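You operate a simulated robot arm through the tools that you are given. There is no shell and no other tool. Be economical: measure what you need, move in short steps, check, and stop when the job is done.

You run a simulated two-armed robot. Do the job below in one go: nothing can be reset, and whatever is moved stays where it is left.

JOB
Take the small roller and leave it on the purple board on the top of the beige drawer chest. Put the black magnifier on top of the yellow sponge on the top of the beige drawer chest. Put the steel ring from the workbench top on the top of the blue bench. Put the print block marked "57" from the workbench top on the top shelf of the roll rack and the print block labelled "92" on the flat end of the trolley top. Take the grey strap reel from the workbench top and leave it on the bed of the blue frame. Open the black bin lid. The order is free. Set down upright: black magnifier.

It is judged by the outcome, as a careful person would: the job done as asked, and still so three seconds after it is handed in. It fails if anything else is knocked over, pushed out of place, dropped, spilled or broken. Lids that push on must go on centred and level and be pressed home; caps that screw on are set level and turned clockwise until they are tight.

ROBOT AND FRAMES
Two 7-joint arms with fingered hands on one trunk, on a base that drives. Base frame: it is fixed to the floor where the robot stands at the start and does not move with it; the origin is under the middle of the robot, x ahead of it, y to its left, z up; the surface under the hand at the start is at about z = 900. Units: mm, rad, N and s.
The left shoulder is at the start at [80, 198, 1437], the right one opposite. With the tool pointing down near the work surface each hand reaches from about 100 to 740 mm from the robot's upright axis, wherever it stands, measured 20 degrees to its own side. Places, roughly: bed of the blue frame (29x17 cm) [440, 9160, 820]; black bin lid [-5500, 7400, 500]; black magnifier (5x5x5 cm) [800, -100, 900]; board [1000, 500, 1000]; flat end of the trolley top (57x15 cm) [-220, 11400, 780]; print block [1250, 9250, 750]; small roller (7x3x9 cm) [700, -100, 900]; steel ring (5x5x2 cm) [1400, 9000, 800]; strap reel [1000, 9250, 750]; top of the blue bench [-200, 9300, 800]; top shelf of the roll rack [-100, 10200, 1400]; yellow sponge (9x6x4 cm) [900, 200, 900]. Payload 4 kg a hand.
Tool frame (each hand has its own): the origin (TCP) lies between the finger pads and is the grasp point; the fingertips stand 26 mm ahead of it; z points along the fingers, y is the line along which they close. Largest opening 132 mm; the body of the gripper starts 73 mm behind the TCP. The gripper is a hand of 4 fingers: y runs from the thumb to the fingers, the wrist lies at [0, 0, -239] in the tool frame, and closing takes about 1.5 s.
Orientation is that of the tool frame in the base frame, as [roll, pitch, yaw] about the fixed x, y, z axes, in that order (R = Rz(yaw) Ry(pitch) Rx(roll)). With the fingers straight down and closing along the base's y, the tool's x points along the base's -x, its y along +y and its z along -z.

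CONTROLS
- The arms move only by the tool drive_tool. It takes "left_series", "right_series" or both (then of equal length, played together; a hand with none holds still); each is a list of rows, each a list of 7 numbers: the turn, a rotation vector about the tool's x, y, z in rad, then the shift along the tool's x, y, z in mm, then the opening in per cent of the stroke, from 0 (shut) to 100 (fully open). In form: [[rx, ry, rz, x, y, z, claw], ...]. A call has 1 to 12 rows; each row shifts and turns the commanded pose from where the row before left it, along the tool's axes as they then stand. A row lasts 0.2 s, in which the tool goes at most 50 mm and 0.15 rad; a call with a longer step from one row to the next is refused whole, and so is a gripper value outside its range. Where a pose cannot be reached the arm comes as near as it can. A force on the tool above 40 N (or 10 N above the force at the start of the call, whichever is more), or a blocked arm, ends the call early, and 0.2 s more pass. The fingers move at their own pace (about 72 mm/s each) and stop on an object; they squeeze with about 29 N. The grip force told is the motor's: it shows also when the fingers shut on nothing. Time passes only in rows, and 0.2 s behind the last, so rows that do not move let the fingers close. The reply holds the time, the measured pose of the TCP, the force on the tool along the base axes, the opening and the grip force, in the units named above and with some noise, with the torque about the TCP (base axes, N m) and any sound that the robot's microphone picked up.
- Cameras (640 x 400 px; columns grow to the right, rows downward): "scene" is now at [108.4, 17.5, 1595.7]; the picture's right is [0.21, -0.98, 0.00], its down [-0.73, -0.15, -0.67] and it looks along [0.65, 0.14, -0.75] (base axes); focal length 292 px, centre (320, 200). "left" rides on the left gripper at [-68, 2, -97] in its tool frame; the picture's right is [-0.03, -1.00, 0.00], its down [0.82, -0.02, -0.58] and it looks along [0.58, -0.01, 0.82] (tool axes); focal length 270 px, centre (320, 200). "right" rides on the right gripper at [68, 2, -97] in its tool frame; the picture's right is [-0.03, 1.00, 0.00], its down [-0.82, -0.02, -0.58] and it looks along [-0.58, -0.01, 0.82] (tool axes); focal length 270 px, centre (320, 200). There is no depth. A picture from a camera that has moved, and an enlarged one, comes with that camera's place and axes in the base frame and with its lens.
- capture(camera): a new picture of that camera. The clock stands still meanwhile.
- slide_trunk(by): slides the trunk up (or, below 0, down) by that many mm; the arms and the scene camera ride with it, the base frame stays. It gives what a move gives, with no picture.
- roll_base(legs): drives the robot by 1 to 6 legs, each [ahead, left, turn to the left] in mm, mm and rad, along the robot's own axes; the way and the turn of a leg run together, so that a leg with both is an arc; at most 1500 mm and 3.142 rad a leg. The arms and the cameras ride along, it lands a little off, and it stops where it bumps. It gives what a move gives.
- hand_shape(shape, hand): the hand has 4 fingers and takes this shape, open, in about a second: jaw (thumb against the fingers, like two jaws); tri (thumb and two fingers); tip (a fingertip pinch); poke (one finger out to press); point (the index stretched); flat (the hand flat); cup (the hand cupped); fist (a fist). The gripper value then closes the fingers along that shape, each until it touches; the sizes above hold for jaw. It gives what a move gives, with no picture.
- head_to(pan, tilt): turns the head with the scene camera to pan (to the left, within 1.501 rad either way) and tilt (down, from -0.506 to 1.204), counted from straight ahead of the robot. It gives what a move gives.
- zoom(camera, box): a new picture of the part [left, top, right, bottom] of that camera's present view, enlarged. The clock stands still meanwhile.
- finish_job(): hands the job in; it is judged then, once.

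Go step by step. Nothing tells you exact positions but the pictures and the camera data: compare them with the known pose of the tool, close in by small moves and look again before you grip or let go. The budget is 196 turns and 176 pictures, counting those below and the enlarged ones. Unless the task says otherwise, let go and move clear before handing in.

The tools are called after "Call:" by a JSON object that holds its "op" and its "data". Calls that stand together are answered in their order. drive_tool: Moves the arms, as the interface text tells. Its arguments: {"type":"object","properties":{"left_series":{"type":"array","items":{"type":"array","items":{"type":"number"}}},"right_series":{"type":"array","items":{"type":"array","items":{"type":"number"}}}},"required":[]} The other tools are called the same way: slide_trunk (by) slides the trunk up or down; hand_shape (shape, hand) gives the hand a shape; roll_base (legs) drives the base; head_to (pan, tilt) turns the head that bears the scene camera; capture (camera) takes a picture; zoom (camera, box) takes an enlarged picture of a part of a camera's view; finish_job () hands the job in.

At the start:

```text
t: 0.0
left_position: [319.7, 219.0, 1001.2]
left_tcp_rot: [-3.141, 0.002, 3.141]
left_force: [-0.4, 0.5, 0.4]
left_torque: [0.0, 0.0, -0.02]
left_gripper_width: 132.0
left_finger_force: 0.1
left_shape: jaw
right_position: [622.0, -204.9, 1104.9]
right_tcp_rot: [-3.141, -0.001, -3.142]
right_force: [-0.2, 0.3, 0.4]
right_torque: [0.0, 0.0, -0.02]
right_gripper_width: 132.0
right_finger_force: 0.1
right_shape: jaw
trunk travel left (down, up): [-747.0, 93.0]
robot x, y, heading: [1.6, 1.1, 0.0]
head pan, tilt: [0.208, 0.841]
```

scene: 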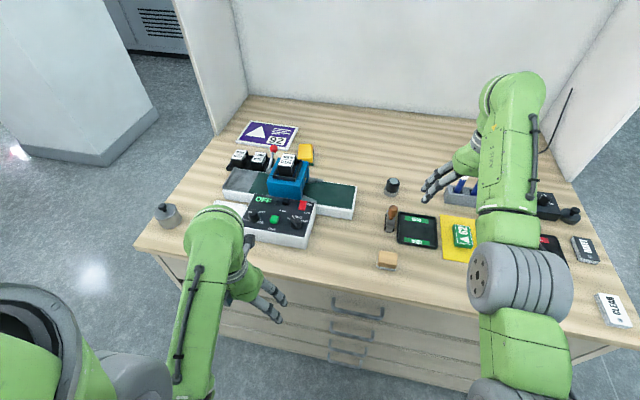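
right: 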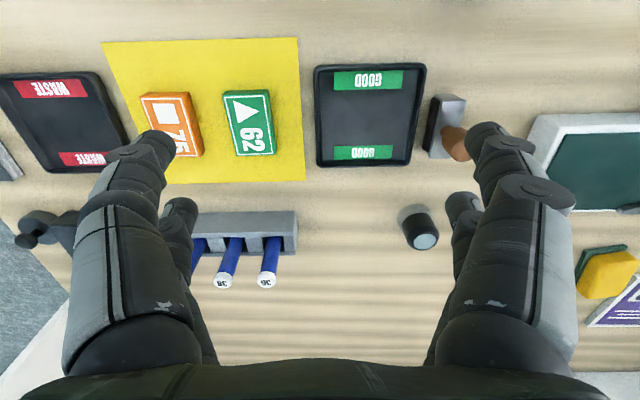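
left: 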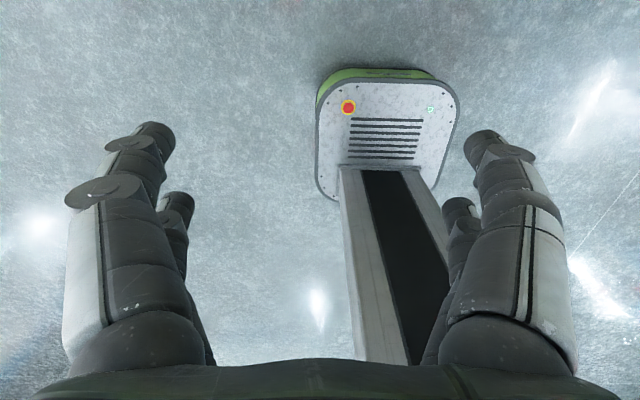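

I see the chest top with the magnifier (dark cylinder), the small roller (brown, beside the GOOD tray), the sponge and the purple board. I'll zoom in for detail first.

Call:
{"op": "zoom", "data": {"camera": "scene", "box": [220, 110, 360, 250]}}

Call:
{"op": "zoom", "data": {"camera": "scene", "box": [350, 150, 480, 280]}}

Call:
{"op": "zoom", "data": {"camera": "right", "box": [380, 60, 500, 270]}}

```text
2.86 times, centred on (290, 180) of scene
camera zoom: at [108.4, 17.5, 1595.7], right [0.21, -0.98, 0.0], down [-0.73, -0.15, -0.67], along [0.65, 0.14, -0.75], focal length 833 px, centre (406, 257)
```

zoom: 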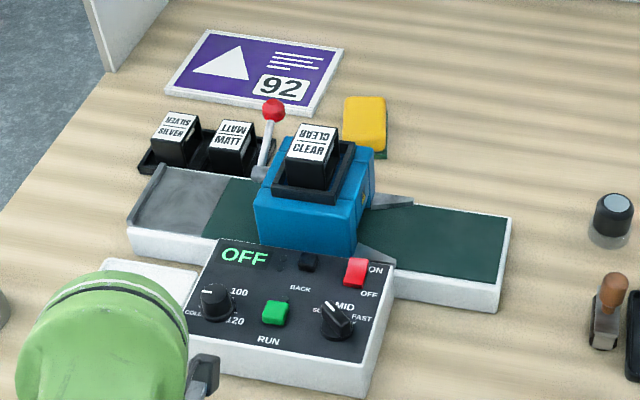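

```text
3.08 times, centred on (415, 215) of scene
camera zoom: at [108.4, 17.5, 1595.7], right [0.21, -0.98, 0.0], down [-0.73, -0.15, -0.67], along [0.65, 0.14, -0.75], focal length 897 px, centre (28, 154)
```

zoom: 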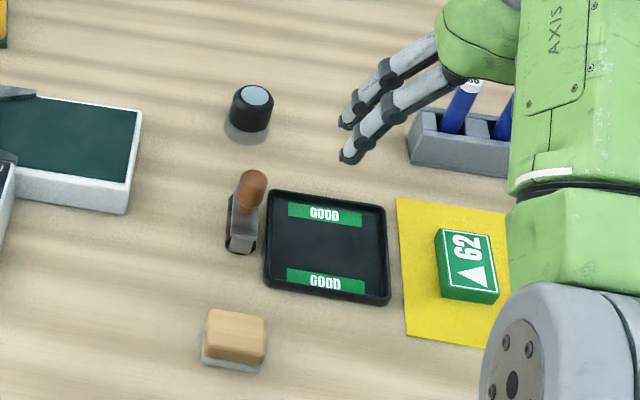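

```text
1.90 times, centred on (440, 165) of right
camera zoom: at [553.7, -203.6, 1201.4], right [0.03, 1.0, 0.0], down [0.82, -0.02, 0.58], along [0.58, -0.01, -0.82], focal length 515 px, centre (91, 267)
```

zoom: 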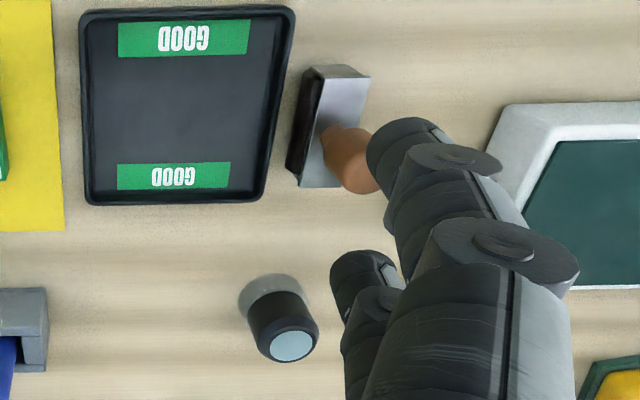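

Magnifier is at about (795, -74) standing upright, roller base at about (662, -75) with its long axis along x and its knob near (668, -73, 960). I'll drive 120 mm closer so everything is in reach.

Call:
{"op": "roll_base", "data": {"legs": [[120, 0, 0]]}}

Call:
{"op": "capture", "data": {"camera": "right"}}

Call:
{"op": "capture", "data": {"camera": "scene"}}

```text
t: 1.2
left_position: [435.6, 219.6, 1001.4]
left_tcp_rot: [-3.141, 0.004, -3.138]
left_force: [1.0, 0.6, -0.3]
left_torque: [0.02, 0.01, -0.01]
left_gripper_width: 131.9
left_finger_force: 0.0
left_shape: jaw
right_position: [738.2, -204.4, 1107.8]
right_tcp_rot: [-3.141, 0.003, 3.141]
right_force: [-0.2, 0.0, -0.9]
right_torque: [0.01, -0.02, 0.03]
right_gripper_width: 131.7
right_finger_force: 0.1
right_shape: jaw
trunk travel left (down, up): [-747.0, 93.0]
robot x, y, heading: [118.6, 3.3, 0.006]
head pan, tilt: [0.208, 0.841]
```

```text
169 pictures are left
camera right: at [669.5, -203.1, 1203.7], right [0.02, 1.0, 0.0], down [0.81, -0.02, 0.58], along [0.58, -0.01, -0.81], focal length 270 px, centre (320, 200)
```

right: 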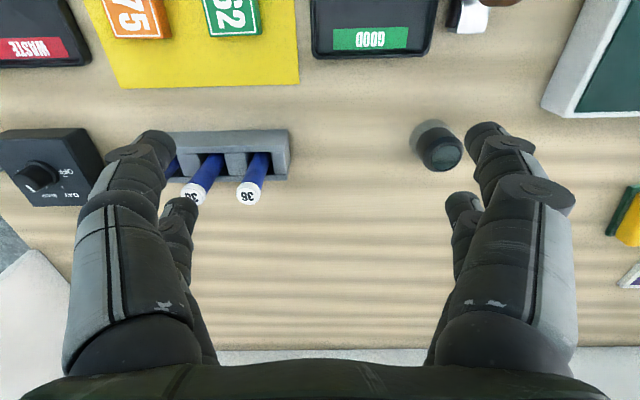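

```text
168 pictures are left
camera scene: at [222.5, 17.7, 1596.1], right [0.21, -0.98, 0.0], down [-0.73, -0.15, -0.67], along [0.66, 0.14, -0.74], focal length 292 px, centre (320, 200)
```

scene: 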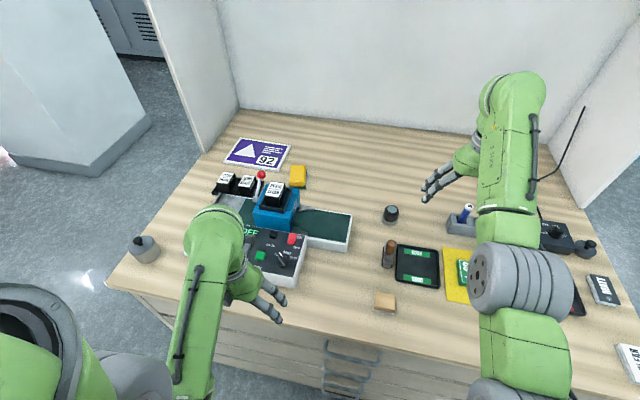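

Moving the right hand above the roller and looking again.

Call:
{"op": "drive_tool", "data": {"right_series": [[0, 0, 0, 18, 33, 10, 100], [0, 0, 0, 18, 33, 10, 100], [0, 0, 0, 18, 33, 10, 80], [0, 0, 0, 18, 32, 10, 70]]}}

Call:
{"op": "capture", "data": {"camera": "right"}}

Call:
{"op": "zoom", "data": {"camera": "scene", "box": [340, 190, 440, 290]}}

```text
t: 2.2
left_position: [438.4, 219.3, 999.8]
left_tcp_rot: [3.141, 0.0, -3.139]
left_force: [-0.8, 0.1, -0.4]
left_torque: [0.0, -0.05, 0.03]
left_gripper_width: 132.0
left_finger_force: 0.1
left_shape: jaw
right_position: [668.7, -72.2, 1064.6]
right_tcp_rot: [-3.141, 0.002, -3.141]
right_force: [-0.2, 0.8, 0.4]
right_torque: [0.0, -0.02, 0.03]
right_gripper_width: 92.6
right_finger_force: 0.0
right_shape: jaw
trunk travel left (down, up): [-747.0, 93.0]
robot x, y, heading: [121.4, -1.4, 0.001]
head pan, tilt: [0.208, 0.841]
```

```text
167 pictures are left
camera right: at [600.7, -70.4, 1161.3], right [0.03, 1.0, 0.0], down [0.82, -0.02, 0.58], along [0.58, -0.02, -0.82], focal length 270 px, centre (320, 200)
```

right: 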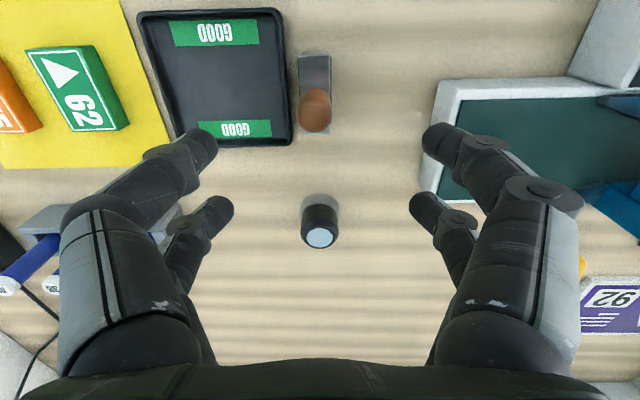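

```text
4.00 times, centred on (390, 240) of scene
camera zoom: at [228.4, 18.6, 1595.7], right [0.21, -0.98, 0.0], down [-0.73, -0.15, -0.67], along [0.65, 0.14, -0.75], focal length 1166 px, centre (40, 40)
```

zoom: 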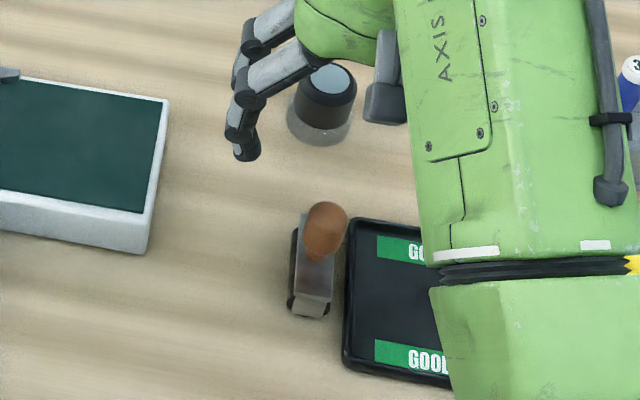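

Knob is at about (658, -75). Descending so the pads straddle the knob, then closing.

Call:
{"op": "drive_tool", "data": {"right_series": [[0, 0, 0, 5, -2, 32, 60], [0, 0, 0, 5, -1, 32, 60], [0, 0, 0, 0, 0, 33, 60], [0, 0, 0, 0, 0, 0, 0], [0, 0, 0, 0, 0, 0, 0], [0, 0, 0, 0, 0, 0, 0], [0, 0, 0, 0, 0, 0, 0], [0, 0, 0, 0, 0, 0, 0]]}}

Call:
{"op": "capture", "data": {"camera": "right"}}

```text
t: 4.0
left_position: [438.7, 219.3, 999.6]
left_tcp_rot: [3.141, 0.0, -3.141]
left_force: [0.2, -0.2, -0.4]
left_torque: [-0.01, -0.01, 0.0]
left_gripper_width: 132.1
left_finger_force: 0.0
left_shape: jaw
right_position: [660.0, -77.6, 967.4]
right_tcp_rot: [3.141, 0.0, -3.14]
right_force: [0.6, -0.1, -0.5]
right_torque: [-0.01, 0.03, 0.01]
right_gripper_width: 0.0
right_finger_force: 29.1
right_shape: jaw
trunk travel left (down, up): [-747.0, 93.0]
robot x, y, heading: [117.3, -1.4, 0.006]
head pan, tilt: [0.208, 0.841]
```

```text
165 pictures are left
camera right: at [591.1, -75.9, 1063.6], right [0.02, 1.0, 0.0], down [0.82, -0.02, 0.58], along [0.58, -0.01, -0.82], focal length 270 px, centre (320, 200)
```

right: 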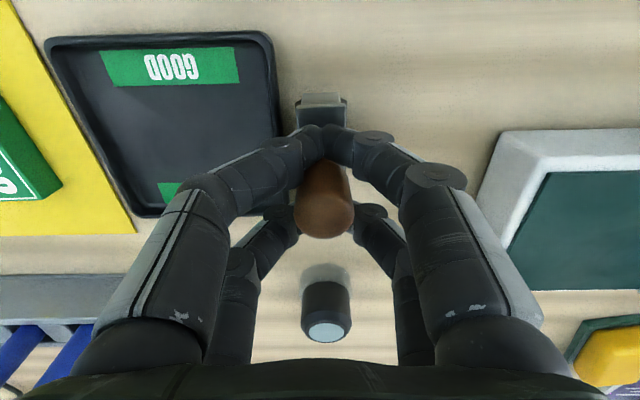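

The two finger pairs closed in front of and behind the knob rather than on it. I'll open, raise, and try the three-finger shape.

Call:
{"op": "drive_tool", "data": {"right_series": [[0, 0, 0, 0, 0, 0, 70], [0, 0, 0, 0, 0, 0, 70], [0, 0, 0, 0, 0, 0, 70], [0, 0, 0, 0, 0, -45, 70], [0, 0, 0, 0, 0, -45, 70]]}}

Call:
{"op": "hand_shape", "data": {"hand": "right", "shape": "tri"}}

Call:
{"op": "capture", "data": {"camera": "right"}}

Call:
{"op": "hand_shape", "data": {"hand": "right", "shape": "tip"}}

Call:
{"op": "capture", "data": {"camera": "right"}}

```text
t: 5.2
left_position: [438.6, 220.6, 1000.4]
left_tcp_rot: [3.14, 0.001, -3.141]
left_force: [-0.2, 0.0, 0.5]
left_torque: [0.03, -0.01, -0.01]
left_gripper_width: 131.9
left_finger_force: 0.1
left_shape: jaw
right_position: [657.5, -77.9, 1058.5]
right_tcp_rot: [-3.141, -0.001, -3.14]
right_force: [0.0, 0.3, 0.4]
right_torque: [0.02, -0.01, -0.02]
right_gripper_width: 92.1
right_finger_force: 0.0
right_shape: jaw
trunk travel left (down, up): [-747.0, 93.0]
robot x, y, heading: [119.1, -1.7, -0.001]
head pan, tilt: [0.208, 0.841]
```

```text
t: 6.1
left_position: [440.0, 220.3, 1000.3]
left_tcp_rot: [3.14, 0.0, -3.141]
left_force: [-0.2, 0.0, -0.5]
left_torque: [0.03, -0.02, 0.02]
left_gripper_width: 131.7
left_finger_force: 0.0
left_shape: jaw
right_position: [659.0, -76.9, 1058.2]
right_tcp_rot: [-3.141, 0.0, 3.141]
right_force: [-0.6, 0.2, -1.0]
right_torque: [0.01, 0.05, -0.01]
right_gripper_width: 131.7
right_finger_force: 0.1
right_shape: tri
trunk travel left (down, up): [-747.0, 93.0]
robot x, y, heading: [123.6, 3.4, 0.002]
head pan, tilt: [0.208, 0.841]
```

```text
164 pictures are left
camera right: at [591.2, -76.3, 1154.7], right [0.02, 1.0, 0.0], down [0.82, -0.02, 0.58], along [0.58, -0.01, -0.82], focal length 270 px, centre (320, 200)
```

right: 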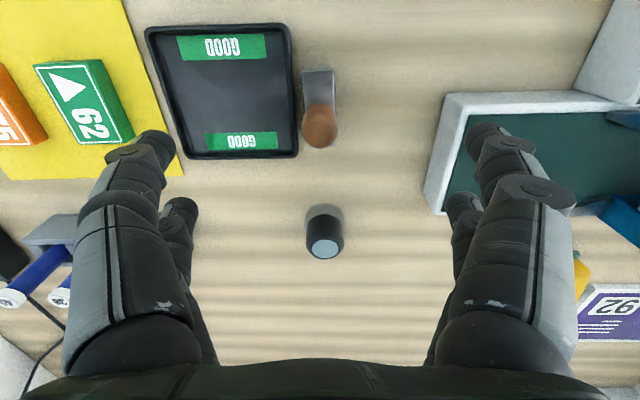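

```text
t: 7.0
left_position: [439.2, 220.1, 1001.0]
left_tcp_rot: [3.141, 0.002, -3.14]
left_force: [1.2, 0.1, 0.0]
left_torque: [-0.02, -0.01, 0.04]
left_gripper_width: 131.8
left_finger_force: 0.0
left_shape: jaw
right_position: [658.5, -78.2, 1059.0]
right_tcp_rot: [3.141, 0.0, -3.141]
right_force: [0.0, -0.4, 0.1]
right_torque: [0.0, -0.01, -0.01]
right_gripper_width: 131.8
right_finger_force: 0.1
right_shape: tip
trunk travel left (down, up): [-747.0, 93.0]
robot x, y, heading: [118.6, -1.6, 0.005]
head pan, tilt: [0.208, 0.841]
```

```text
163 pictures are left
camera right: at [590.8, -76.2, 1154.8], right [0.02, 1.0, 0.0], down [0.82, -0.02, 0.58], along [0.58, -0.01, -0.82], focal length 270 px, centre (320, 200)
```

right: 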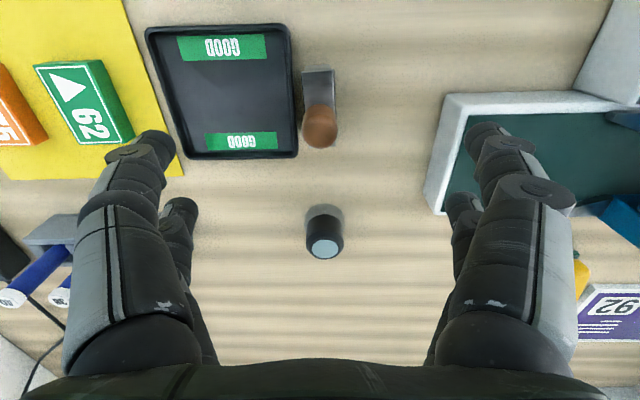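

I'll test how the "tip" shape closes, in the air above the roller.

Call:
{"op": "drive_tool", "data": {"right_series": [[0, 0, 0, 0, 0, -20, 0], [0, 0, 0, 0, 0, 0, 0], [0, 0, 0, 0, 0, 0, 0], [0, 0, 0, 0, 0, 0, 0], [0, 0, 0, 0, 0, 0, 0], [0, 0, 0, 0, 0, 0, 0]]}}

Call:
{"op": "capture", "data": {"camera": "right"}}

```text
t: 8.4
left_position: [438.9, 220.5, 1000.9]
left_tcp_rot: [3.141, -0.001, -3.141]
left_force: [-0.4, 0.1, 0.5]
left_torque: [-0.01, -0.01, -0.01]
left_gripper_width: 132.1
left_finger_force: 0.1
left_shape: jaw
right_position: [658.5, -77.7, 1079.3]
right_tcp_rot: [-3.141, 0.001, -3.14]
right_force: [0.3, -0.3, 0.0]
right_torque: [0.03, -0.02, 0.02]
right_gripper_width: 0.1
right_finger_force: 28.7
right_shape: tip
trunk travel left (down, up): [-747.0, 93.0]
robot x, y, heading: [118.5, 3.0, -0.001]
head pan, tilt: [0.208, 0.841]
```

```text
162 pictures are left
camera right: at [591.0, -76.2, 1174.5], right [0.02, 1.0, 0.0], down [0.82, -0.02, 0.58], along [0.58, -0.01, -0.82], focal length 270 px, centre (320, 200)
```

right: 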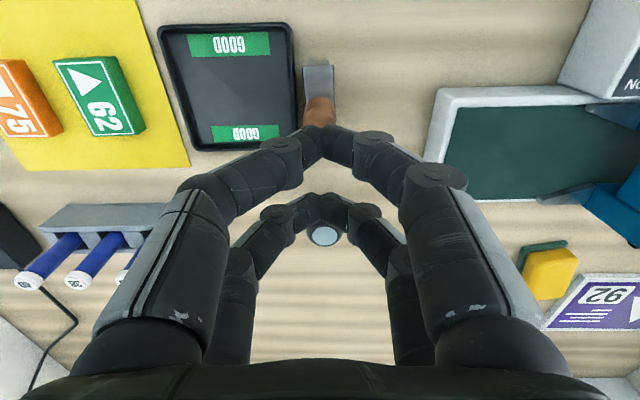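

Both pairs close, spaced ±20 mm in x. I'll shift so the front pair lands on the knob (TCP x ≈ 679) and grip.

Call:
{"op": "drive_tool", "data": {"right_series": [[0, 0, 0, -20, 0, 0, 60], [0, 0, 0, 0, 0, 0, 60], [0, 0, 0, 0, 0, 15, 60], [0, 0, 0, 0, 0, 35, 60], [0, 0, 0, 0, 0, 35, 60], [0, 0, 0, 0, 0, 30, 60], [0, 0, 0, 0, 0, 0, 0], [0, 0, 0, 0, 0, 0, 0], [0, 0, 0, 0, 0, 0, 0], [0, 0, 0, 0, 0, 0, 0], [0, 0, 0, 0, 0, 0, 0]]}}

Call:
{"op": "capture", "data": {"camera": "right"}}

```text
t: 10.8
left_position: [438.5, 219.4, 999.2]
left_tcp_rot: [3.141, 0.0, -3.139]
left_force: [-0.7, 0.4, 0.3]
left_torque: [-0.01, -0.02, -0.03]
left_gripper_width: 131.9
left_finger_force: 0.1
left_shape: jaw
right_position: [679.6, -77.3, 961.3]
right_tcp_rot: [3.142, 0.0, -3.14]
right_force: [-0.1, 0.3, -0.3]
right_torque: [0.01, -0.04, -0.01]
right_gripper_width: 8.8
right_finger_force: 29.6
right_shape: tip
trunk travel left (down, up): [-747.0, 93.0]
robot x, y, heading: [119.5, -1.4, -0.001]
head pan, tilt: [0.208, 0.841]
```

```text
161 pictures are left
camera right: at [611.2, -75.4, 1058.5], right [0.02, 1.0, 0.0], down [0.82, -0.02, 0.58], along [0.58, -0.01, -0.82], focal length 270 px, centre (320, 200)
```

right: 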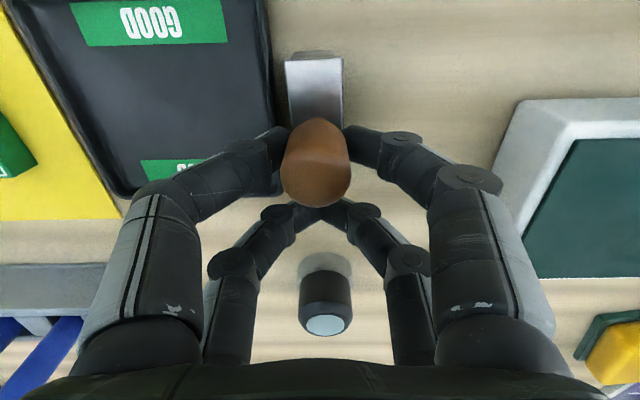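

The front pair now holds the knob. Lifting and checking.

Call:
{"op": "drive_tool", "data": {"right_series": [[0, 0, 0, 0, 0, -15, 0], [0, 0, 0, 0, 0, -30, 0], [0, 0, 0, 0, 0, -40, 0], [0, 0, 0, 0, 0, -40, 0], [0, 0, 0, 0, 0, -40, 0], [0, 0, 0, 0, 0, 0, 0]]}}

Call:
{"op": "capture", "data": {"camera": "right"}}

Call:
{"op": "capture", "data": {"camera": "scene"}}

```text
t: 12.2
left_position: [439.9, 218.8, 1000.7]
left_tcp_rot: [-3.141, -0.001, -3.14]
left_force: [-0.2, -0.9, -0.7]
left_torque: [0.03, -0.04, 0.02]
left_gripper_width: 131.8
left_finger_force: 0.0
left_shape: jaw
right_position: [678.9, -76.8, 1127.2]
right_tcp_rot: [-3.141, 0.0, -3.141]
right_force: [-1.2, -1.7, -1.6]
right_torque: [-0.04, -0.04, 0.02]
right_gripper_width: 8.3
right_finger_force: 29.0
right_shape: tip
trunk travel left (down, up): [-747.0, 93.0]
robot x, y, heading: [120.7, -1.5, 0.0]
head pan, tilt: [0.208, 0.841]
```

```text
160 pictures are left
camera right: at [611.1, -75.2, 1223.6], right [0.02, 1.0, 0.0], down [0.82, -0.02, 0.58], along [0.58, -0.01, -0.82], focal length 270 px, centre (320, 200)
```

right: 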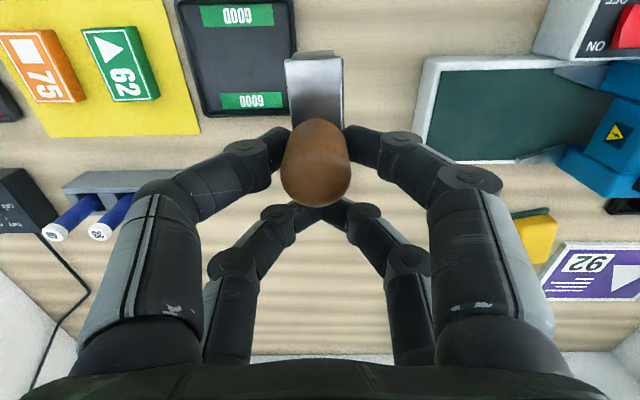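

```text
159 pictures are left
camera scene: at [228.5, 17.5, 1595.6], right [0.21, -0.98, 0.0], down [-0.73, -0.15, -0.67], along [0.65, 0.14, -0.75], focal length 292 px, centre (320, 200)
```

scene: 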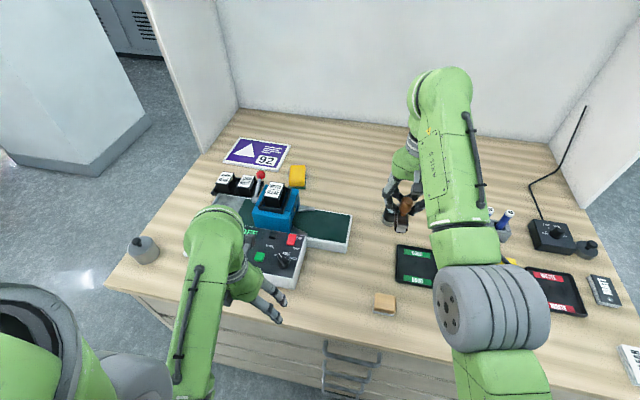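

Roller is held upright. Moving the right hand aside and bringing the left hand high over toward the magnifier.

Call:
{"op": "drive_tool", "data": {"right_series": [[0, 0, 0, 13, -45, 0, 0], [0, 0, 0, 13, -45, 0, 0], [0, 0, 0, 13, -45, 0, 0], [0, 0, 0, 13, -45, 0, 0], [0, 0, 0, 13, -45, 0, 0], [0, 0, 0, 13, -45, 0, 0], [0, 0, 0, 0, 0, 0, 0], [0, 0, 0, 0, 0, 0, 0], [0, 0, 0, 0, 0, 0, 0], [0, 0, 0, 0, 0, 0, 0], [0, 0, 0, 0, 0, 0, 0], [0, 0, 0, 0, 0, 0, 0]], "left_series": [[0, 0, 0, 0, 0, -45, 100], [0, 0, 0, 0, 0, -45, 100], [0, 0, 0, 0, 0, -45, 100], [0, 0, 0, -36, -29, 0, 100], [0, 0, 0, -36, -29, 0, 100], [0, 0, 0, -36, -29, 0, 100], [0, 0, 0, -36, -29, 0, 100], [0, 0, 0, -36, -29, 0, 100], [0, 0, 0, -36, -29, 0, 100], [0, 0, 0, -36, -29, 0, 100], [0, 0, 0, -36, -29, 0, 80], [0, 0, 0, -36, -29, 0, 80]]}}

Call:
{"op": "capture", "data": {"camera": "left"}}

Call:
{"op": "capture", "data": {"camera": "scene"}}

```text
t: 14.8
left_position: [767.8, -42.5, 1008.8]
left_tcp_rot: [3.139, -0.002, -3.14]
left_force: [0.2, 0.9, -0.4]
left_torque: [0.0, 0.02, 0.02]
left_gripper_width: 105.8
left_finger_force: 0.1
left_shape: jaw
left hand out of reach, approached as far as the arm can: row 1, 2, 3, 4
right_position: [637.4, -349.5, 1107.9]
right_tcp_rot: [3.14, -0.001, -3.14]
right_force: [0.1, -0.1, -2.4]
right_torque: [0.01, -0.03, 0.01]
right_gripper_width: 8.1
right_finger_force: 29.4
right_shape: tip
right hand out of reach, approached as far as the arm can: row 2, 3, 4, 5
trunk travel left (down, up): [-747.0, 93.0]
robot x, y, heading: [120.4, 3.3, 0.003]
head pan, tilt: [0.208, 0.841]
```

```text
158 pictures are left
camera left: at [837.0, -42.0, 1105.9], right [0.03, -1.0, 0.0], down [-0.82, -0.02, 0.58], along [-0.58, -0.01, -0.82], focal length 270 px, centre (320, 200)
```

left: 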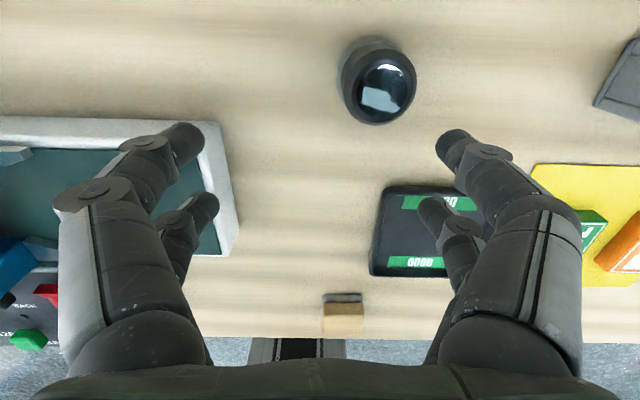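

```text
157 pictures are left
camera scene: at [230.7, 15.1, 1595.5], right [0.21, -0.98, 0.0], down [-0.73, -0.15, -0.67], along [0.65, 0.14, -0.75], focal length 292 px, centre (320, 200)
```

scene: 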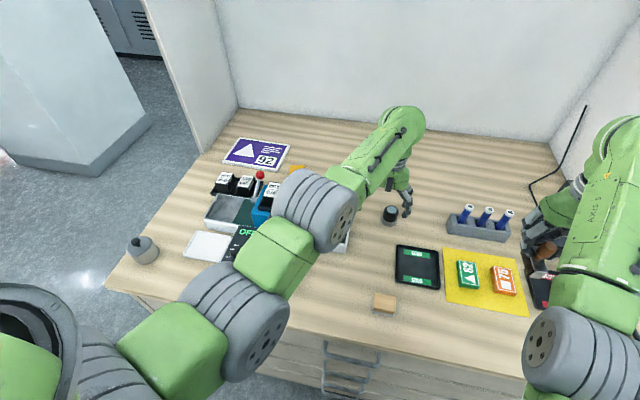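

Left hand is near; magnifier centre is at about (799, -76). Aligning over it first, then look.

Call:
{"op": "drive_tool", "data": {"left_series": [[0, 0, 0, -16, -17, 0, 80], [0, 0, 0, -16, -17, 10, 80]]}}

Call:
{"op": "capture", "data": {"camera": "left"}}

Call:
{"op": "zoom", "data": {"camera": "scene", "box": [200, 140, 460, 300]}}

```text
t: 15.4
left_position: [785.3, -63.3, 1006.2]
left_tcp_rot: [3.141, -0.002, -3.141]
left_force: [1.0, -0.4, -0.5]
left_torque: [0.01, -0.02, -0.01]
left_gripper_width: 105.6
left_finger_force: 0.0
left_shape: jaw
left hand out of reach, approached as far as the arm can: row 2
right_position: [637.6, -348.7, 1107.7]
right_tcp_rot: [3.14, -0.001, 3.141]
right_force: [0.2, -0.3, -2.6]
right_torque: [0.04, -0.03, 0.01]
right_gripper_width: 8.2
right_finger_force: 29.5
right_shape: tip
trunk travel left (down, up): [-747.0, 93.0]
robot x, y, heading: [120.4, -6.0, -0.0]
head pan, tilt: [0.208, 0.841]
```

```text
156 pictures are left
camera left: at [853.8, -61.8, 1103.4], right [0.03, -1.0, 0.0], down [-0.82, -0.02, 0.58], along [-0.58, -0.01, -0.82], focal length 270 px, centre (320, 200)
```

left: 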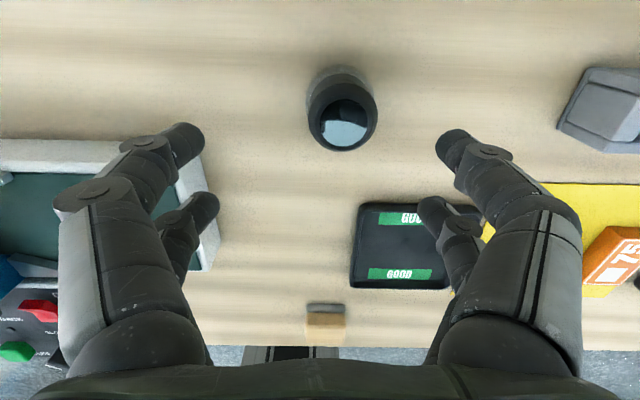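

```text
2.46 times, centred on (330, 220) of scene
camera zoom: at [229.9, 15.9, 1595.5], right [0.21, -0.98, 0.0], down [-0.73, -0.15, -0.67], along [0.65, 0.14, -0.75], focal length 718 px, centre (295, 151)
```

zoom: 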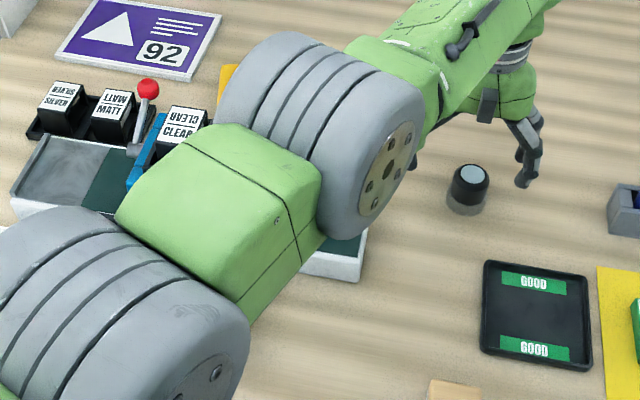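

Just out of reach; I'll pull the left hand back and up, then strafe the base to the right.

Call:
{"op": "drive_tool", "data": {"left_series": [[0, 0, 0, 30, 20, -30, 80], [0, 0, 0, 30, 20, -30, 80], [0, 0, 0, 30, 20, -30, 80]]}}

Call:
{"op": "roll_base", "data": {"legs": [[0, -170, 0]]}}

Call:
{"op": "capture", "data": {"camera": "left"}}

```text
t: 16.2
left_position: [690.3, -0.4, 1098.4]
left_tcp_rot: [-3.14, 0.003, -3.14]
left_force: [-0.3, 0.0, 0.1]
left_torque: [-0.04, -0.08, -0.03]
left_gripper_width: 105.7
left_finger_force: 0.1
left_shape: jaw
right_position: [633.3, -346.2, 1110.6]
right_tcp_rot: [-3.141, 0.005, -3.141]
right_force: [0.0, -0.7, -2.4]
right_torque: [-0.02, -0.08, 0.01]
right_gripper_width: 8.3
right_finger_force: 28.5
right_shape: tip
trunk travel left (down, up): [-747.0, 93.0]
robot x, y, heading: [119.1, 0.2, 0.001]
head pan, tilt: [0.208, 0.841]
```

```text
t: 17.7
left_position: [693.9, -170.1, 1096.8]
left_tcp_rot: [-3.139, 0.0, -3.141]
left_force: [-0.3, 0.1, 0.3]
left_torque: [-0.04, 0.01, 0.0]
left_gripper_width: 105.6
left_finger_force: 0.1
left_shape: jaw
right_position: [636.0, -515.5, 1110.9]
right_tcp_rot: [-3.138, 0.001, -3.139]
right_force: [0.2, 0.3, -3.0]
right_torque: [-0.01, -0.04, 0.02]
right_gripper_width: 8.4
right_finger_force: 28.3
right_shape: tip
trunk travel left (down, up): [-747.0, 93.0]
robot x, y, heading: [117.8, -171.3, 0.003]
head pan, tilt: [0.208, 0.841]
```

```text
154 pictures are left
camera left: at [762.3, -169.0, 1194.0], right [0.03, -1.0, 0.0], down [-0.82, -0.02, 0.58], along [-0.58, -0.02, -0.82], focal length 270 px, centre (320, 200)
```

left: 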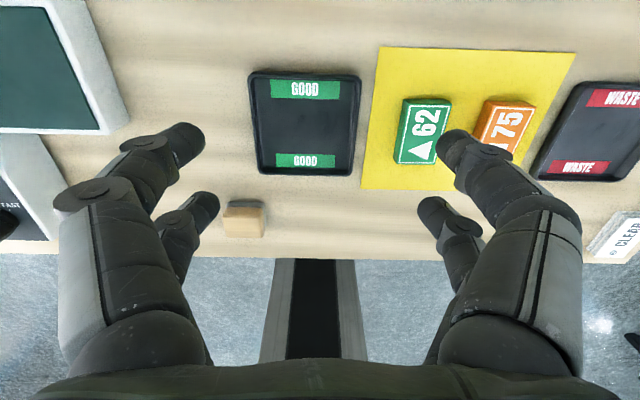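

Now to above the magnifier.

Call:
{"op": "drive_tool", "data": {"left_series": [[0, 0, 0, -26, 24, 22, 80], [0, 0, 0, -26, 24, 22, 80], [0, 0, 0, -26, 24, 22, 70], [0, 0, 0, -26, 23, 21, 65]]}}

Call:
{"op": "capture", "data": {"camera": "left"}}

Call:
{"op": "capture", "data": {"camera": "scene"}}

```text
t: 18.7
left_position: [798.4, -80.6, 1009.7]
left_tcp_rot: [3.141, 0.0, -3.14]
left_force: [0.2, 0.6, 0.1]
left_torque: [-0.01, 0.03, -0.01]
left_gripper_width: 86.4
left_finger_force: 0.1
left_shape: jaw
right_position: [636.7, -520.5, 1107.5]
right_tcp_rot: [3.14, -0.001, -3.138]
right_force: [0.3, 0.1, -2.1]
right_torque: [0.0, -0.03, -0.01]
right_gripper_width: 8.2
right_finger_force: 29.1
right_shape: tip
trunk travel left (down, up): [-747.0, 93.0]
robot x, y, heading: [122.8, -174.0, 0.003]
head pan, tilt: [0.208, 0.841]
```

```text
153 pictures are left
camera left: at [866.8, -78.3, 1106.3], right [0.03, -1.0, 0.0], down [-0.82, -0.02, 0.58], along [-0.58, -0.01, -0.82], focal length 270 px, centre (320, 200)
```

left: 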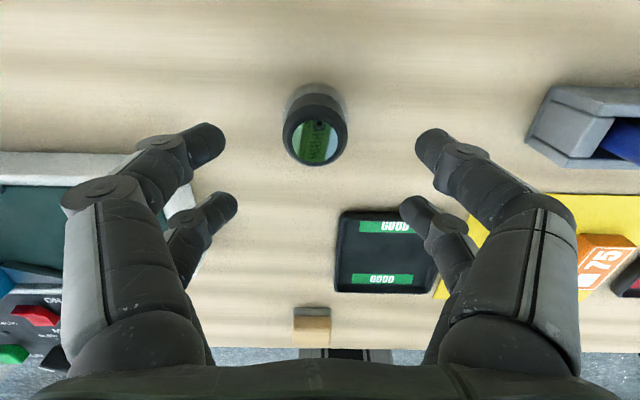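

```text
152 pictures are left
camera scene: at [230.5, -155.6, 1595.5], right [0.21, -0.98, 0.0], down [-0.73, -0.15, -0.67], along [0.65, 0.14, -0.75], focal length 292 px, centre (320, 200)
```

scene: 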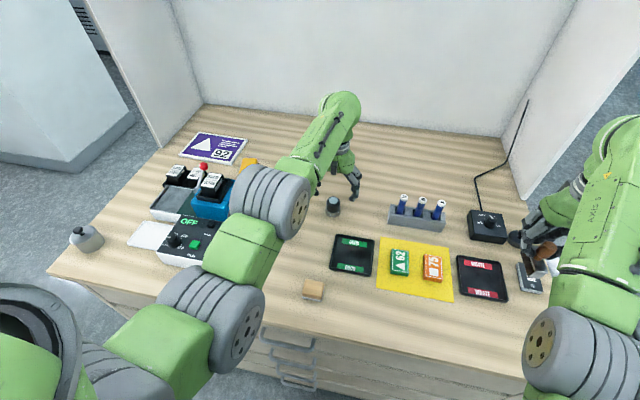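

Aligned within a few mm; descending and closing on the magnifier.

Call:
{"op": "drive_tool", "data": {"left_series": [[0, 0, 0, -3, 4, 25, 65], [0, 0, 0, 0, 0, 25, 65], [0, 0, 0, 0, 0, 25, 65], [0, 0, 0, 0, 0, 0, 0], [0, 0, 0, 0, 0, 0, 0], [0, 0, 0, 0, 0, 0, 0], [0, 0, 0, 0, 0, 0, 0], [0, 0, 0, 0, 0, 0, 0]]}}

Call:
{"op": "capture", "data": {"camera": "left"}}

```text
t: 20.5
left_position: [800.3, -75.1, 939.7]
left_tcp_rot: [-3.141, 0.005, -3.141]
left_force: [1.6, 1.7, 13.7]
left_torque: [0.07, 0.06, 0.01]
left_gripper_width: 23.9
left_finger_force: 29.2
left_shape: jaw
right_position: [634.1, -519.8, 1109.7]
right_tcp_rot: [3.142, 0.003, -3.139]
right_force: [-0.9, -0.4, -2.6]
right_torque: [-0.02, -0.03, 0.0]
right_gripper_width: 8.3
right_finger_force: 29.4
right_shape: tip
trunk travel left (down, up): [-747.0, 93.0]
robot x, y, heading: [119.5, -167.0, 0.0]
head pan, tilt: [0.208, 0.841]
```

```text
151 pictures are left
camera left: at [868.4, -74.1, 1035.8], right [0.03, -1.0, 0.0], down [-0.82, -0.02, 0.57], along [-0.57, -0.02, -0.82], focal length 270 px, centre (320, 200)
```

left: 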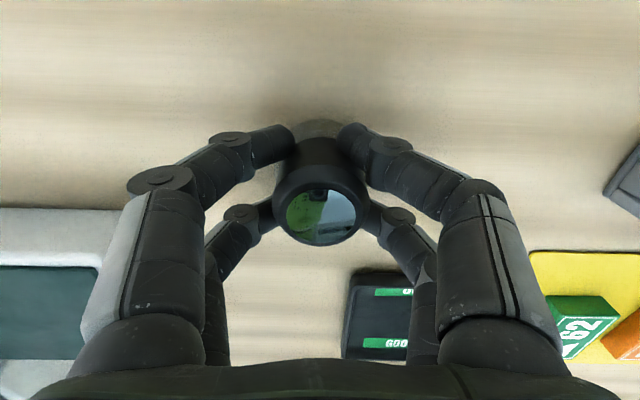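

Magnifier is gripped (bottom about 40 mm under the TCP). Lifting, and looking down at the gap between my base and the chest.

Call:
{"op": "drive_tool", "data": {"left_series": [[0, 0, 0, 0, 0, -15, 0], [0, 0, 0, 5, 0, -40, 0], [0, 0, 0, 10, 0, -40, 0], [0, 0, 0, 15, 0, -40, 0], [0, 0, 0, 15, 0, -40, 0]]}}

Call:
{"op": "head_to", "data": {"pan": 0.3, "tilt": 1.204}}

Call:
{"op": "capture", "data": {"camera": "scene"}}

Call:
{"op": "capture", "data": {"camera": "left"}}

```text
t: 21.7
left_position: [753.1, -74.0, 1109.7]
left_tcp_rot: [3.14, -0.001, -3.142]
left_force: [-0.2, 0.0, -1.0]
left_torque: [-0.02, -0.01, -0.01]
left_gripper_width: 21.2
left_finger_force: 28.8
left_shape: jaw
right_position: [634.9, -519.6, 1109.1]
right_tcp_rot: [-3.142, -0.001, -3.14]
right_force: [-1.4, 0.4, -2.9]
right_torque: [0.0, -0.05, -0.01]
right_gripper_width: 8.3
right_finger_force: 29.4
right_shape: tip
trunk travel left (down, up): [-747.0, 93.0]
robot x, y, heading: [120.1, -175.1, 0.003]
head pan, tilt: [0.208, 0.841]
```

```text
t: 22.6
left_position: [755.9, -73.8, 1107.9]
left_tcp_rot: [-3.142, 0.0, -3.14]
left_force: [-0.3, 0.2, -0.4]
left_torque: [0.03, 0.02, -0.01]
left_gripper_width: 21.1
left_finger_force: 29.0
left_shape: jaw
right_position: [635.7, -520.2, 1109.4]
right_tcp_rot: [3.141, 0.0, -3.14]
right_force: [0.3, 0.3, -2.9]
right_torque: [0.01, -0.09, -0.04]
right_gripper_width: 8.3
right_finger_force: 28.9
right_shape: tip
trunk travel left (down, up): [-747.0, 93.0]
robot x, y, heading: [119.6, -172.5, -0.001]
head pan, tilt: [0.3, 1.201]
```

```text
150 pictures are left
camera scene: at [205.2, -154.9, 1571.2], right [0.3, -0.95, 0.0], down [-0.89, -0.28, -0.36], along [0.35, 0.11, -0.93], focal length 292 px, centre (320, 200)
```

scene: 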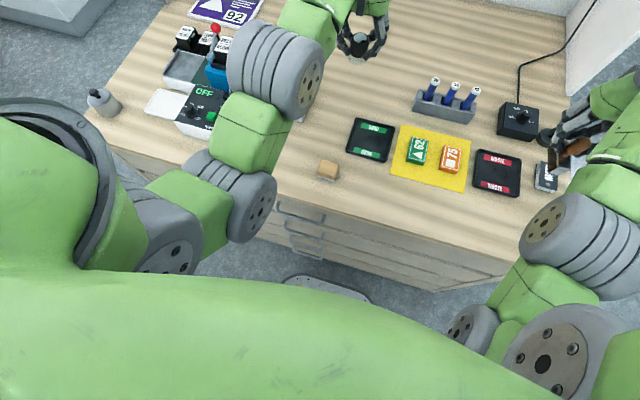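

```text
149 pictures are left
camera left: at [823.6, -73.0, 1205.3], right [0.03, -1.0, 0.0], down [-0.82, -0.02, 0.58], along [-0.58, -0.02, -0.82], focal length 270 px, centre (320, 200)
```

left: 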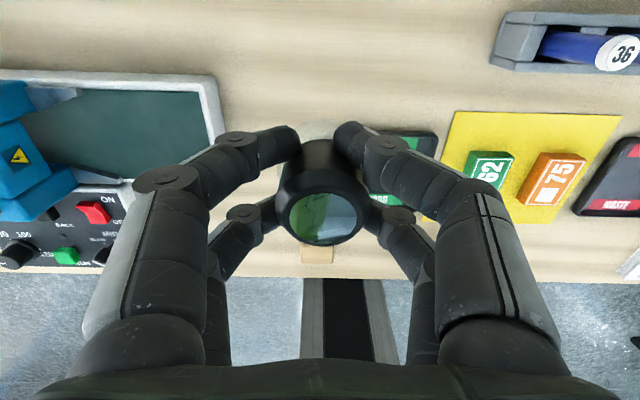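

Gap to the drawer handles is around 35 mm, so I can go 20 mm closer. I'll raise the trunk, strafe back left, then look at the sponge.

Call:
{"op": "slide_trunk", "data": {"by": 80}}

Call:
{"op": "roll_base", "data": {"legs": [[0, 200, 0], [20, 0, 0]]}}

Call:
{"op": "head_to", "data": {"pan": 0.25, "tilt": 0.8}}

Call:
{"op": "capture", "data": {"camera": "scene"}}

Call:
{"op": "capture", "data": {"camera": "left"}}

```text
t: 23.7
left_position: [755.8, -75.0, 1188.7]
left_tcp_rot: [-3.141, -0.001, -3.14]
left_force: [-0.2, -0.4, -0.6]
left_torque: [0.01, -0.01, -0.02]
left_gripper_width: 21.2
left_finger_force: 29.1
left_shape: jaw
right_position: [635.9, -519.4, 1189.3]
right_tcp_rot: [3.141, 0.0, -3.14]
right_force: [0.0, -1.0, -2.9]
right_torque: [0.0, -0.08, -0.04]
right_gripper_width: 8.5
right_finger_force: 28.4
right_shape: tip
trunk travel left (down, up): [-827.0, 13.0]
robot x, y, heading: [119.8, -170.4, -0.001]
head pan, tilt: [0.3, 1.201]
```

```text
t: 25.7
left_position: [771.5, 128.0, 1192.4]
left_tcp_rot: [-3.14, 0.006, -3.14]
left_force: [-0.3, 1.1, -0.3]
left_torque: [-0.02, 0.0, 0.02]
left_gripper_width: 20.9
left_finger_force: 29.4
left_shape: jaw
right_position: [651.5, -316.1, 1190.6]
right_tcp_rot: [-3.142, 0.006, -3.14]
right_force: [0.5, 0.4, -2.2]
right_torque: [-0.03, -0.13, 0.0]
right_gripper_width: 8.3
right_finger_force: 28.7
right_shape: tip
trunk travel left (down, up): [-827.0, 13.0]
robot x, y, heading: [137.8, 27.0, 0.005]
head pan, tilt: [0.3, 1.201]
```

```text
t: 26.6
left_position: [773.1, 126.2, 1190.4]
left_tcp_rot: [3.141, 0.001, -3.139]
left_force: [1.1, -0.3, 0.2]
left_torque: [-0.02, 0.0, 0.01]
left_gripper_width: 21.2
left_finger_force: 29.3
left_shape: jaw
right_position: [653.3, -320.6, 1189.9]
right_tcp_rot: [3.141, 0.003, -3.14]
right_force: [-0.7, -0.2, -2.3]
right_torque: [0.02, -0.05, 0.03]
right_gripper_width: 8.3
right_finger_force: 29.3
right_shape: tip
trunk travel left (down, up): [-827.0, 13.0]
robot x, y, heading: [135.2, 24.9, 0.001]
head pan, tilt: [0.25, 0.799]
```

```text
148 pictures are left
camera scene: at [246.7, 48.0, 1679.1], right [0.25, -0.97, 0.0], down [-0.69, -0.18, -0.7], along [0.68, 0.17, -0.72], focal length 292 px, centre (320, 200)
```

scene: 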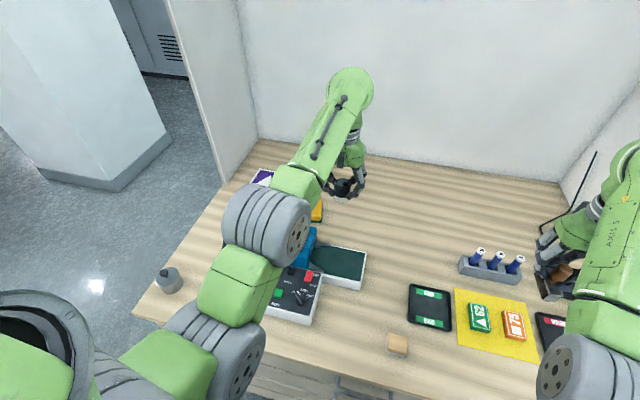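

```text
147 pictures are left
camera left: at [841.1, 126.9, 1287.0], right [0.03, -1.0, 0.0], down [-0.82, -0.02, 0.58], along [-0.58, -0.02, -0.82], focal length 270 px, centre (320, 200)
```

left: 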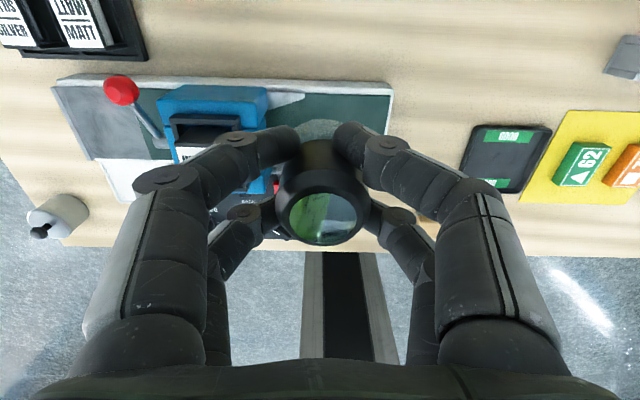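

Moving the left hand forward-left toward the sponge to view it.

Call:
{"op": "drive_tool", "data": {"left_series": [[0, 0, 0, -25, 25, 0, 0], [0, 0, 0, -25, 25, 0, 0], [0, 0, 0, -25, 25, 0, 0], [0, 0, 0, -25, 25, 0, 0]]}}

Call:
{"op": "capture", "data": {"camera": "scene"}}

Call:
{"op": "capture", "data": {"camera": "left"}}

```text
t: 27.6
left_position: [870.0, 218.3, 1193.6]
left_tcp_rot: [-3.141, 0.013, -3.141]
left_force: [0.8, -0.3, 3.3]
left_torque: [0.0, 0.12, 0.0]
left_gripper_width: 20.3
left_finger_force: 29.8
left_shape: jaw
left hand out of reach, approached as far as the arm can: row 4
right_position: [656.1, -318.9, 1188.3]
right_tcp_rot: [-3.141, -0.001, -3.14]
right_force: [0.2, 0.8, -3.1]
right_torque: [0.04, -0.04, -0.04]
right_gripper_width: 8.4
right_finger_force: 29.3
right_shape: tip
trunk travel left (down, up): [-827.0, 13.0]
robot x, y, heading: [140.5, 29.3, 0.0]
head pan, tilt: [0.25, 0.799]
```

```text
146 pictures are left
camera scene: at [249.9, 48.5, 1678.5], right [0.25, -0.97, 0.0], down [-0.69, -0.18, -0.7], along [0.67, 0.17, -0.72], focal length 292 px, centre (320, 200)
```

scene: 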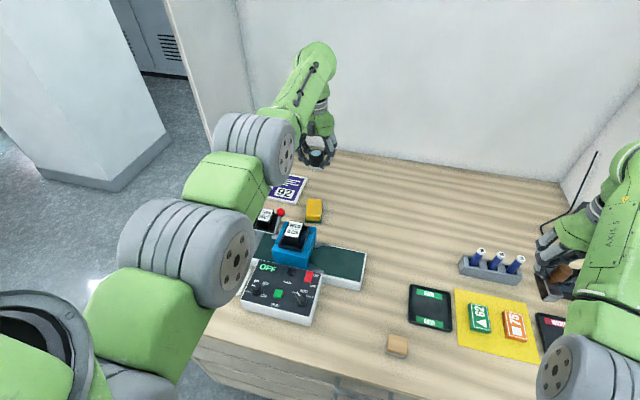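

```text
145 pictures are left
camera left: at [936.8, 219.0, 1291.7], right [0.03, -1.0, 0.0], down [-0.82, -0.02, 0.57], along [-0.57, -0.02, -0.82], focal length 270 px, centre (320, 200)
```

left: 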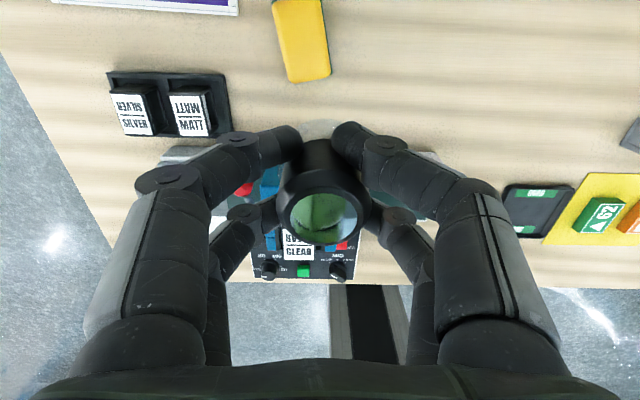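

The sponge (~905, 235) and board are too deep from the front. The chest's left side is open, so I'll back off and go round to face the chest from its left side (robot near x 650, y 900, facing -y).

Call:
{"op": "roll_base", "data": {"legs": [[-560, 0, 0], [0, 1000, 0], [0, 0, -1.571]]}}

Call:
{"op": "capture", "data": {"camera": "scene"}}

```text
t: 39.4
left_position: [-223.4, 300.0, 1188.6]
left_tcp_rot: [3.141, 0.0, 1.568]
left_force: [0.3, 0.2, -1.4]
left_torque: [-0.02, 0.02, 0.03]
left_gripper_width: 20.2
left_finger_force: 29.3
left_shape: jaw
right_position: [-760.2, 512.4, 1188.3]
right_tcp_rot: [3.141, 0.0, 1.566]
right_force: [-0.5, -0.2, -1.9]
right_torque: [-0.07, 0.0, 0.02]
right_gripper_width: 8.3
right_finger_force: 28.8
right_shape: tip
trunk travel left (down, up): [-827.0, 13.0]
robot x, y, heading: [-412.4, 1025.9, -1.57]
head pan, tilt: [0.25, 0.799]
```

```text
144 pictures are left
camera scene: at [-389.5, 919.5, 1678.9], right [-0.97, -0.24, 0.0], down [-0.17, 0.7, -0.7], along [0.17, -0.68, -0.72], focal length 292 px, centre (320, 200)
```

scene: 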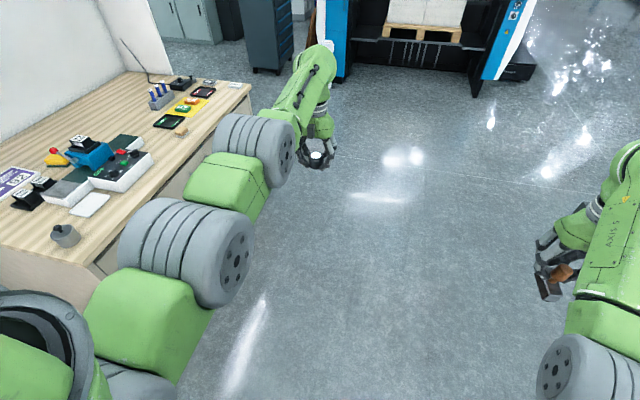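

Clear floor on this side. Strafing along the chest's left side.

Call:
{"op": "roll_base", "data": {"legs": [[0, 1040, 0]]}}

Call:
{"op": "capture", "data": {"camera": "scene"}}

Call:
{"op": "capture", "data": {"camera": "left"}}

```text
t: 44.8
left_position: [815.7, 293.8, 1188.3]
left_tcp_rot: [3.14, 0.002, 1.566]
left_force: [-0.9, -0.5, -0.1]
left_torque: [-0.02, -0.01, 0.02]
left_gripper_width: 20.2
left_finger_force: 28.9
left_shape: jaw
right_position: [280.0, 509.0, 1188.2]
right_tcp_rot: [3.14, 0.0, 1.564]
right_force: [0.5, 0.5, -2.9]
right_torque: [-0.04, 0.01, 0.0]
right_gripper_width: 8.3
right_finger_force: 29.0
right_shape: tip
trunk travel left (down, up): [-827.0, 13.0]
robot x, y, heading: [628.8, 1023.3, -1.577]
head pan, tilt: [0.25, 0.799]
```

```text
143 pictures are left
camera scene: at [650.3, 914.6, 1678.9], right [-0.97, -0.24, 0.0], down [-0.17, 0.7, -0.7], along [0.17, -0.68, -0.72], focal length 292 px, centre (320, 200)
```

scene: 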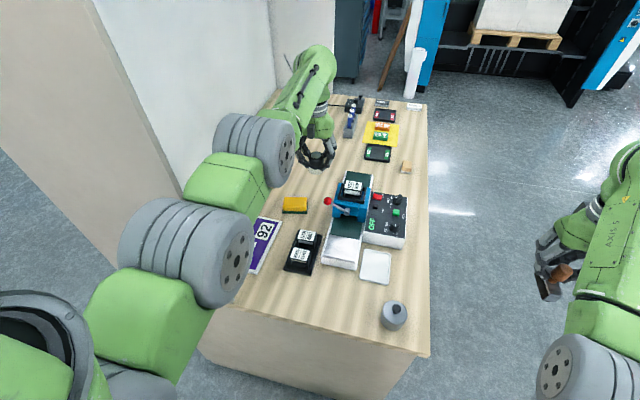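

```text
142 pictures are left
camera left: at [816.9, 224.8, 1285.8], right [-1.0, -0.02, 0.0], down [-0.02, 0.82, 0.58], along [-0.01, 0.58, -0.82], focal length 270 px, centre (320, 200)
```

left: 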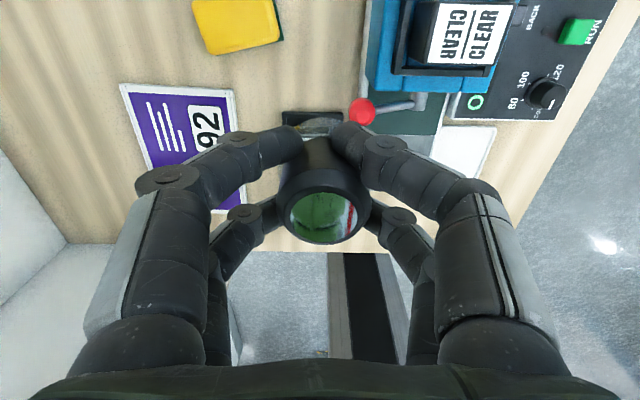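

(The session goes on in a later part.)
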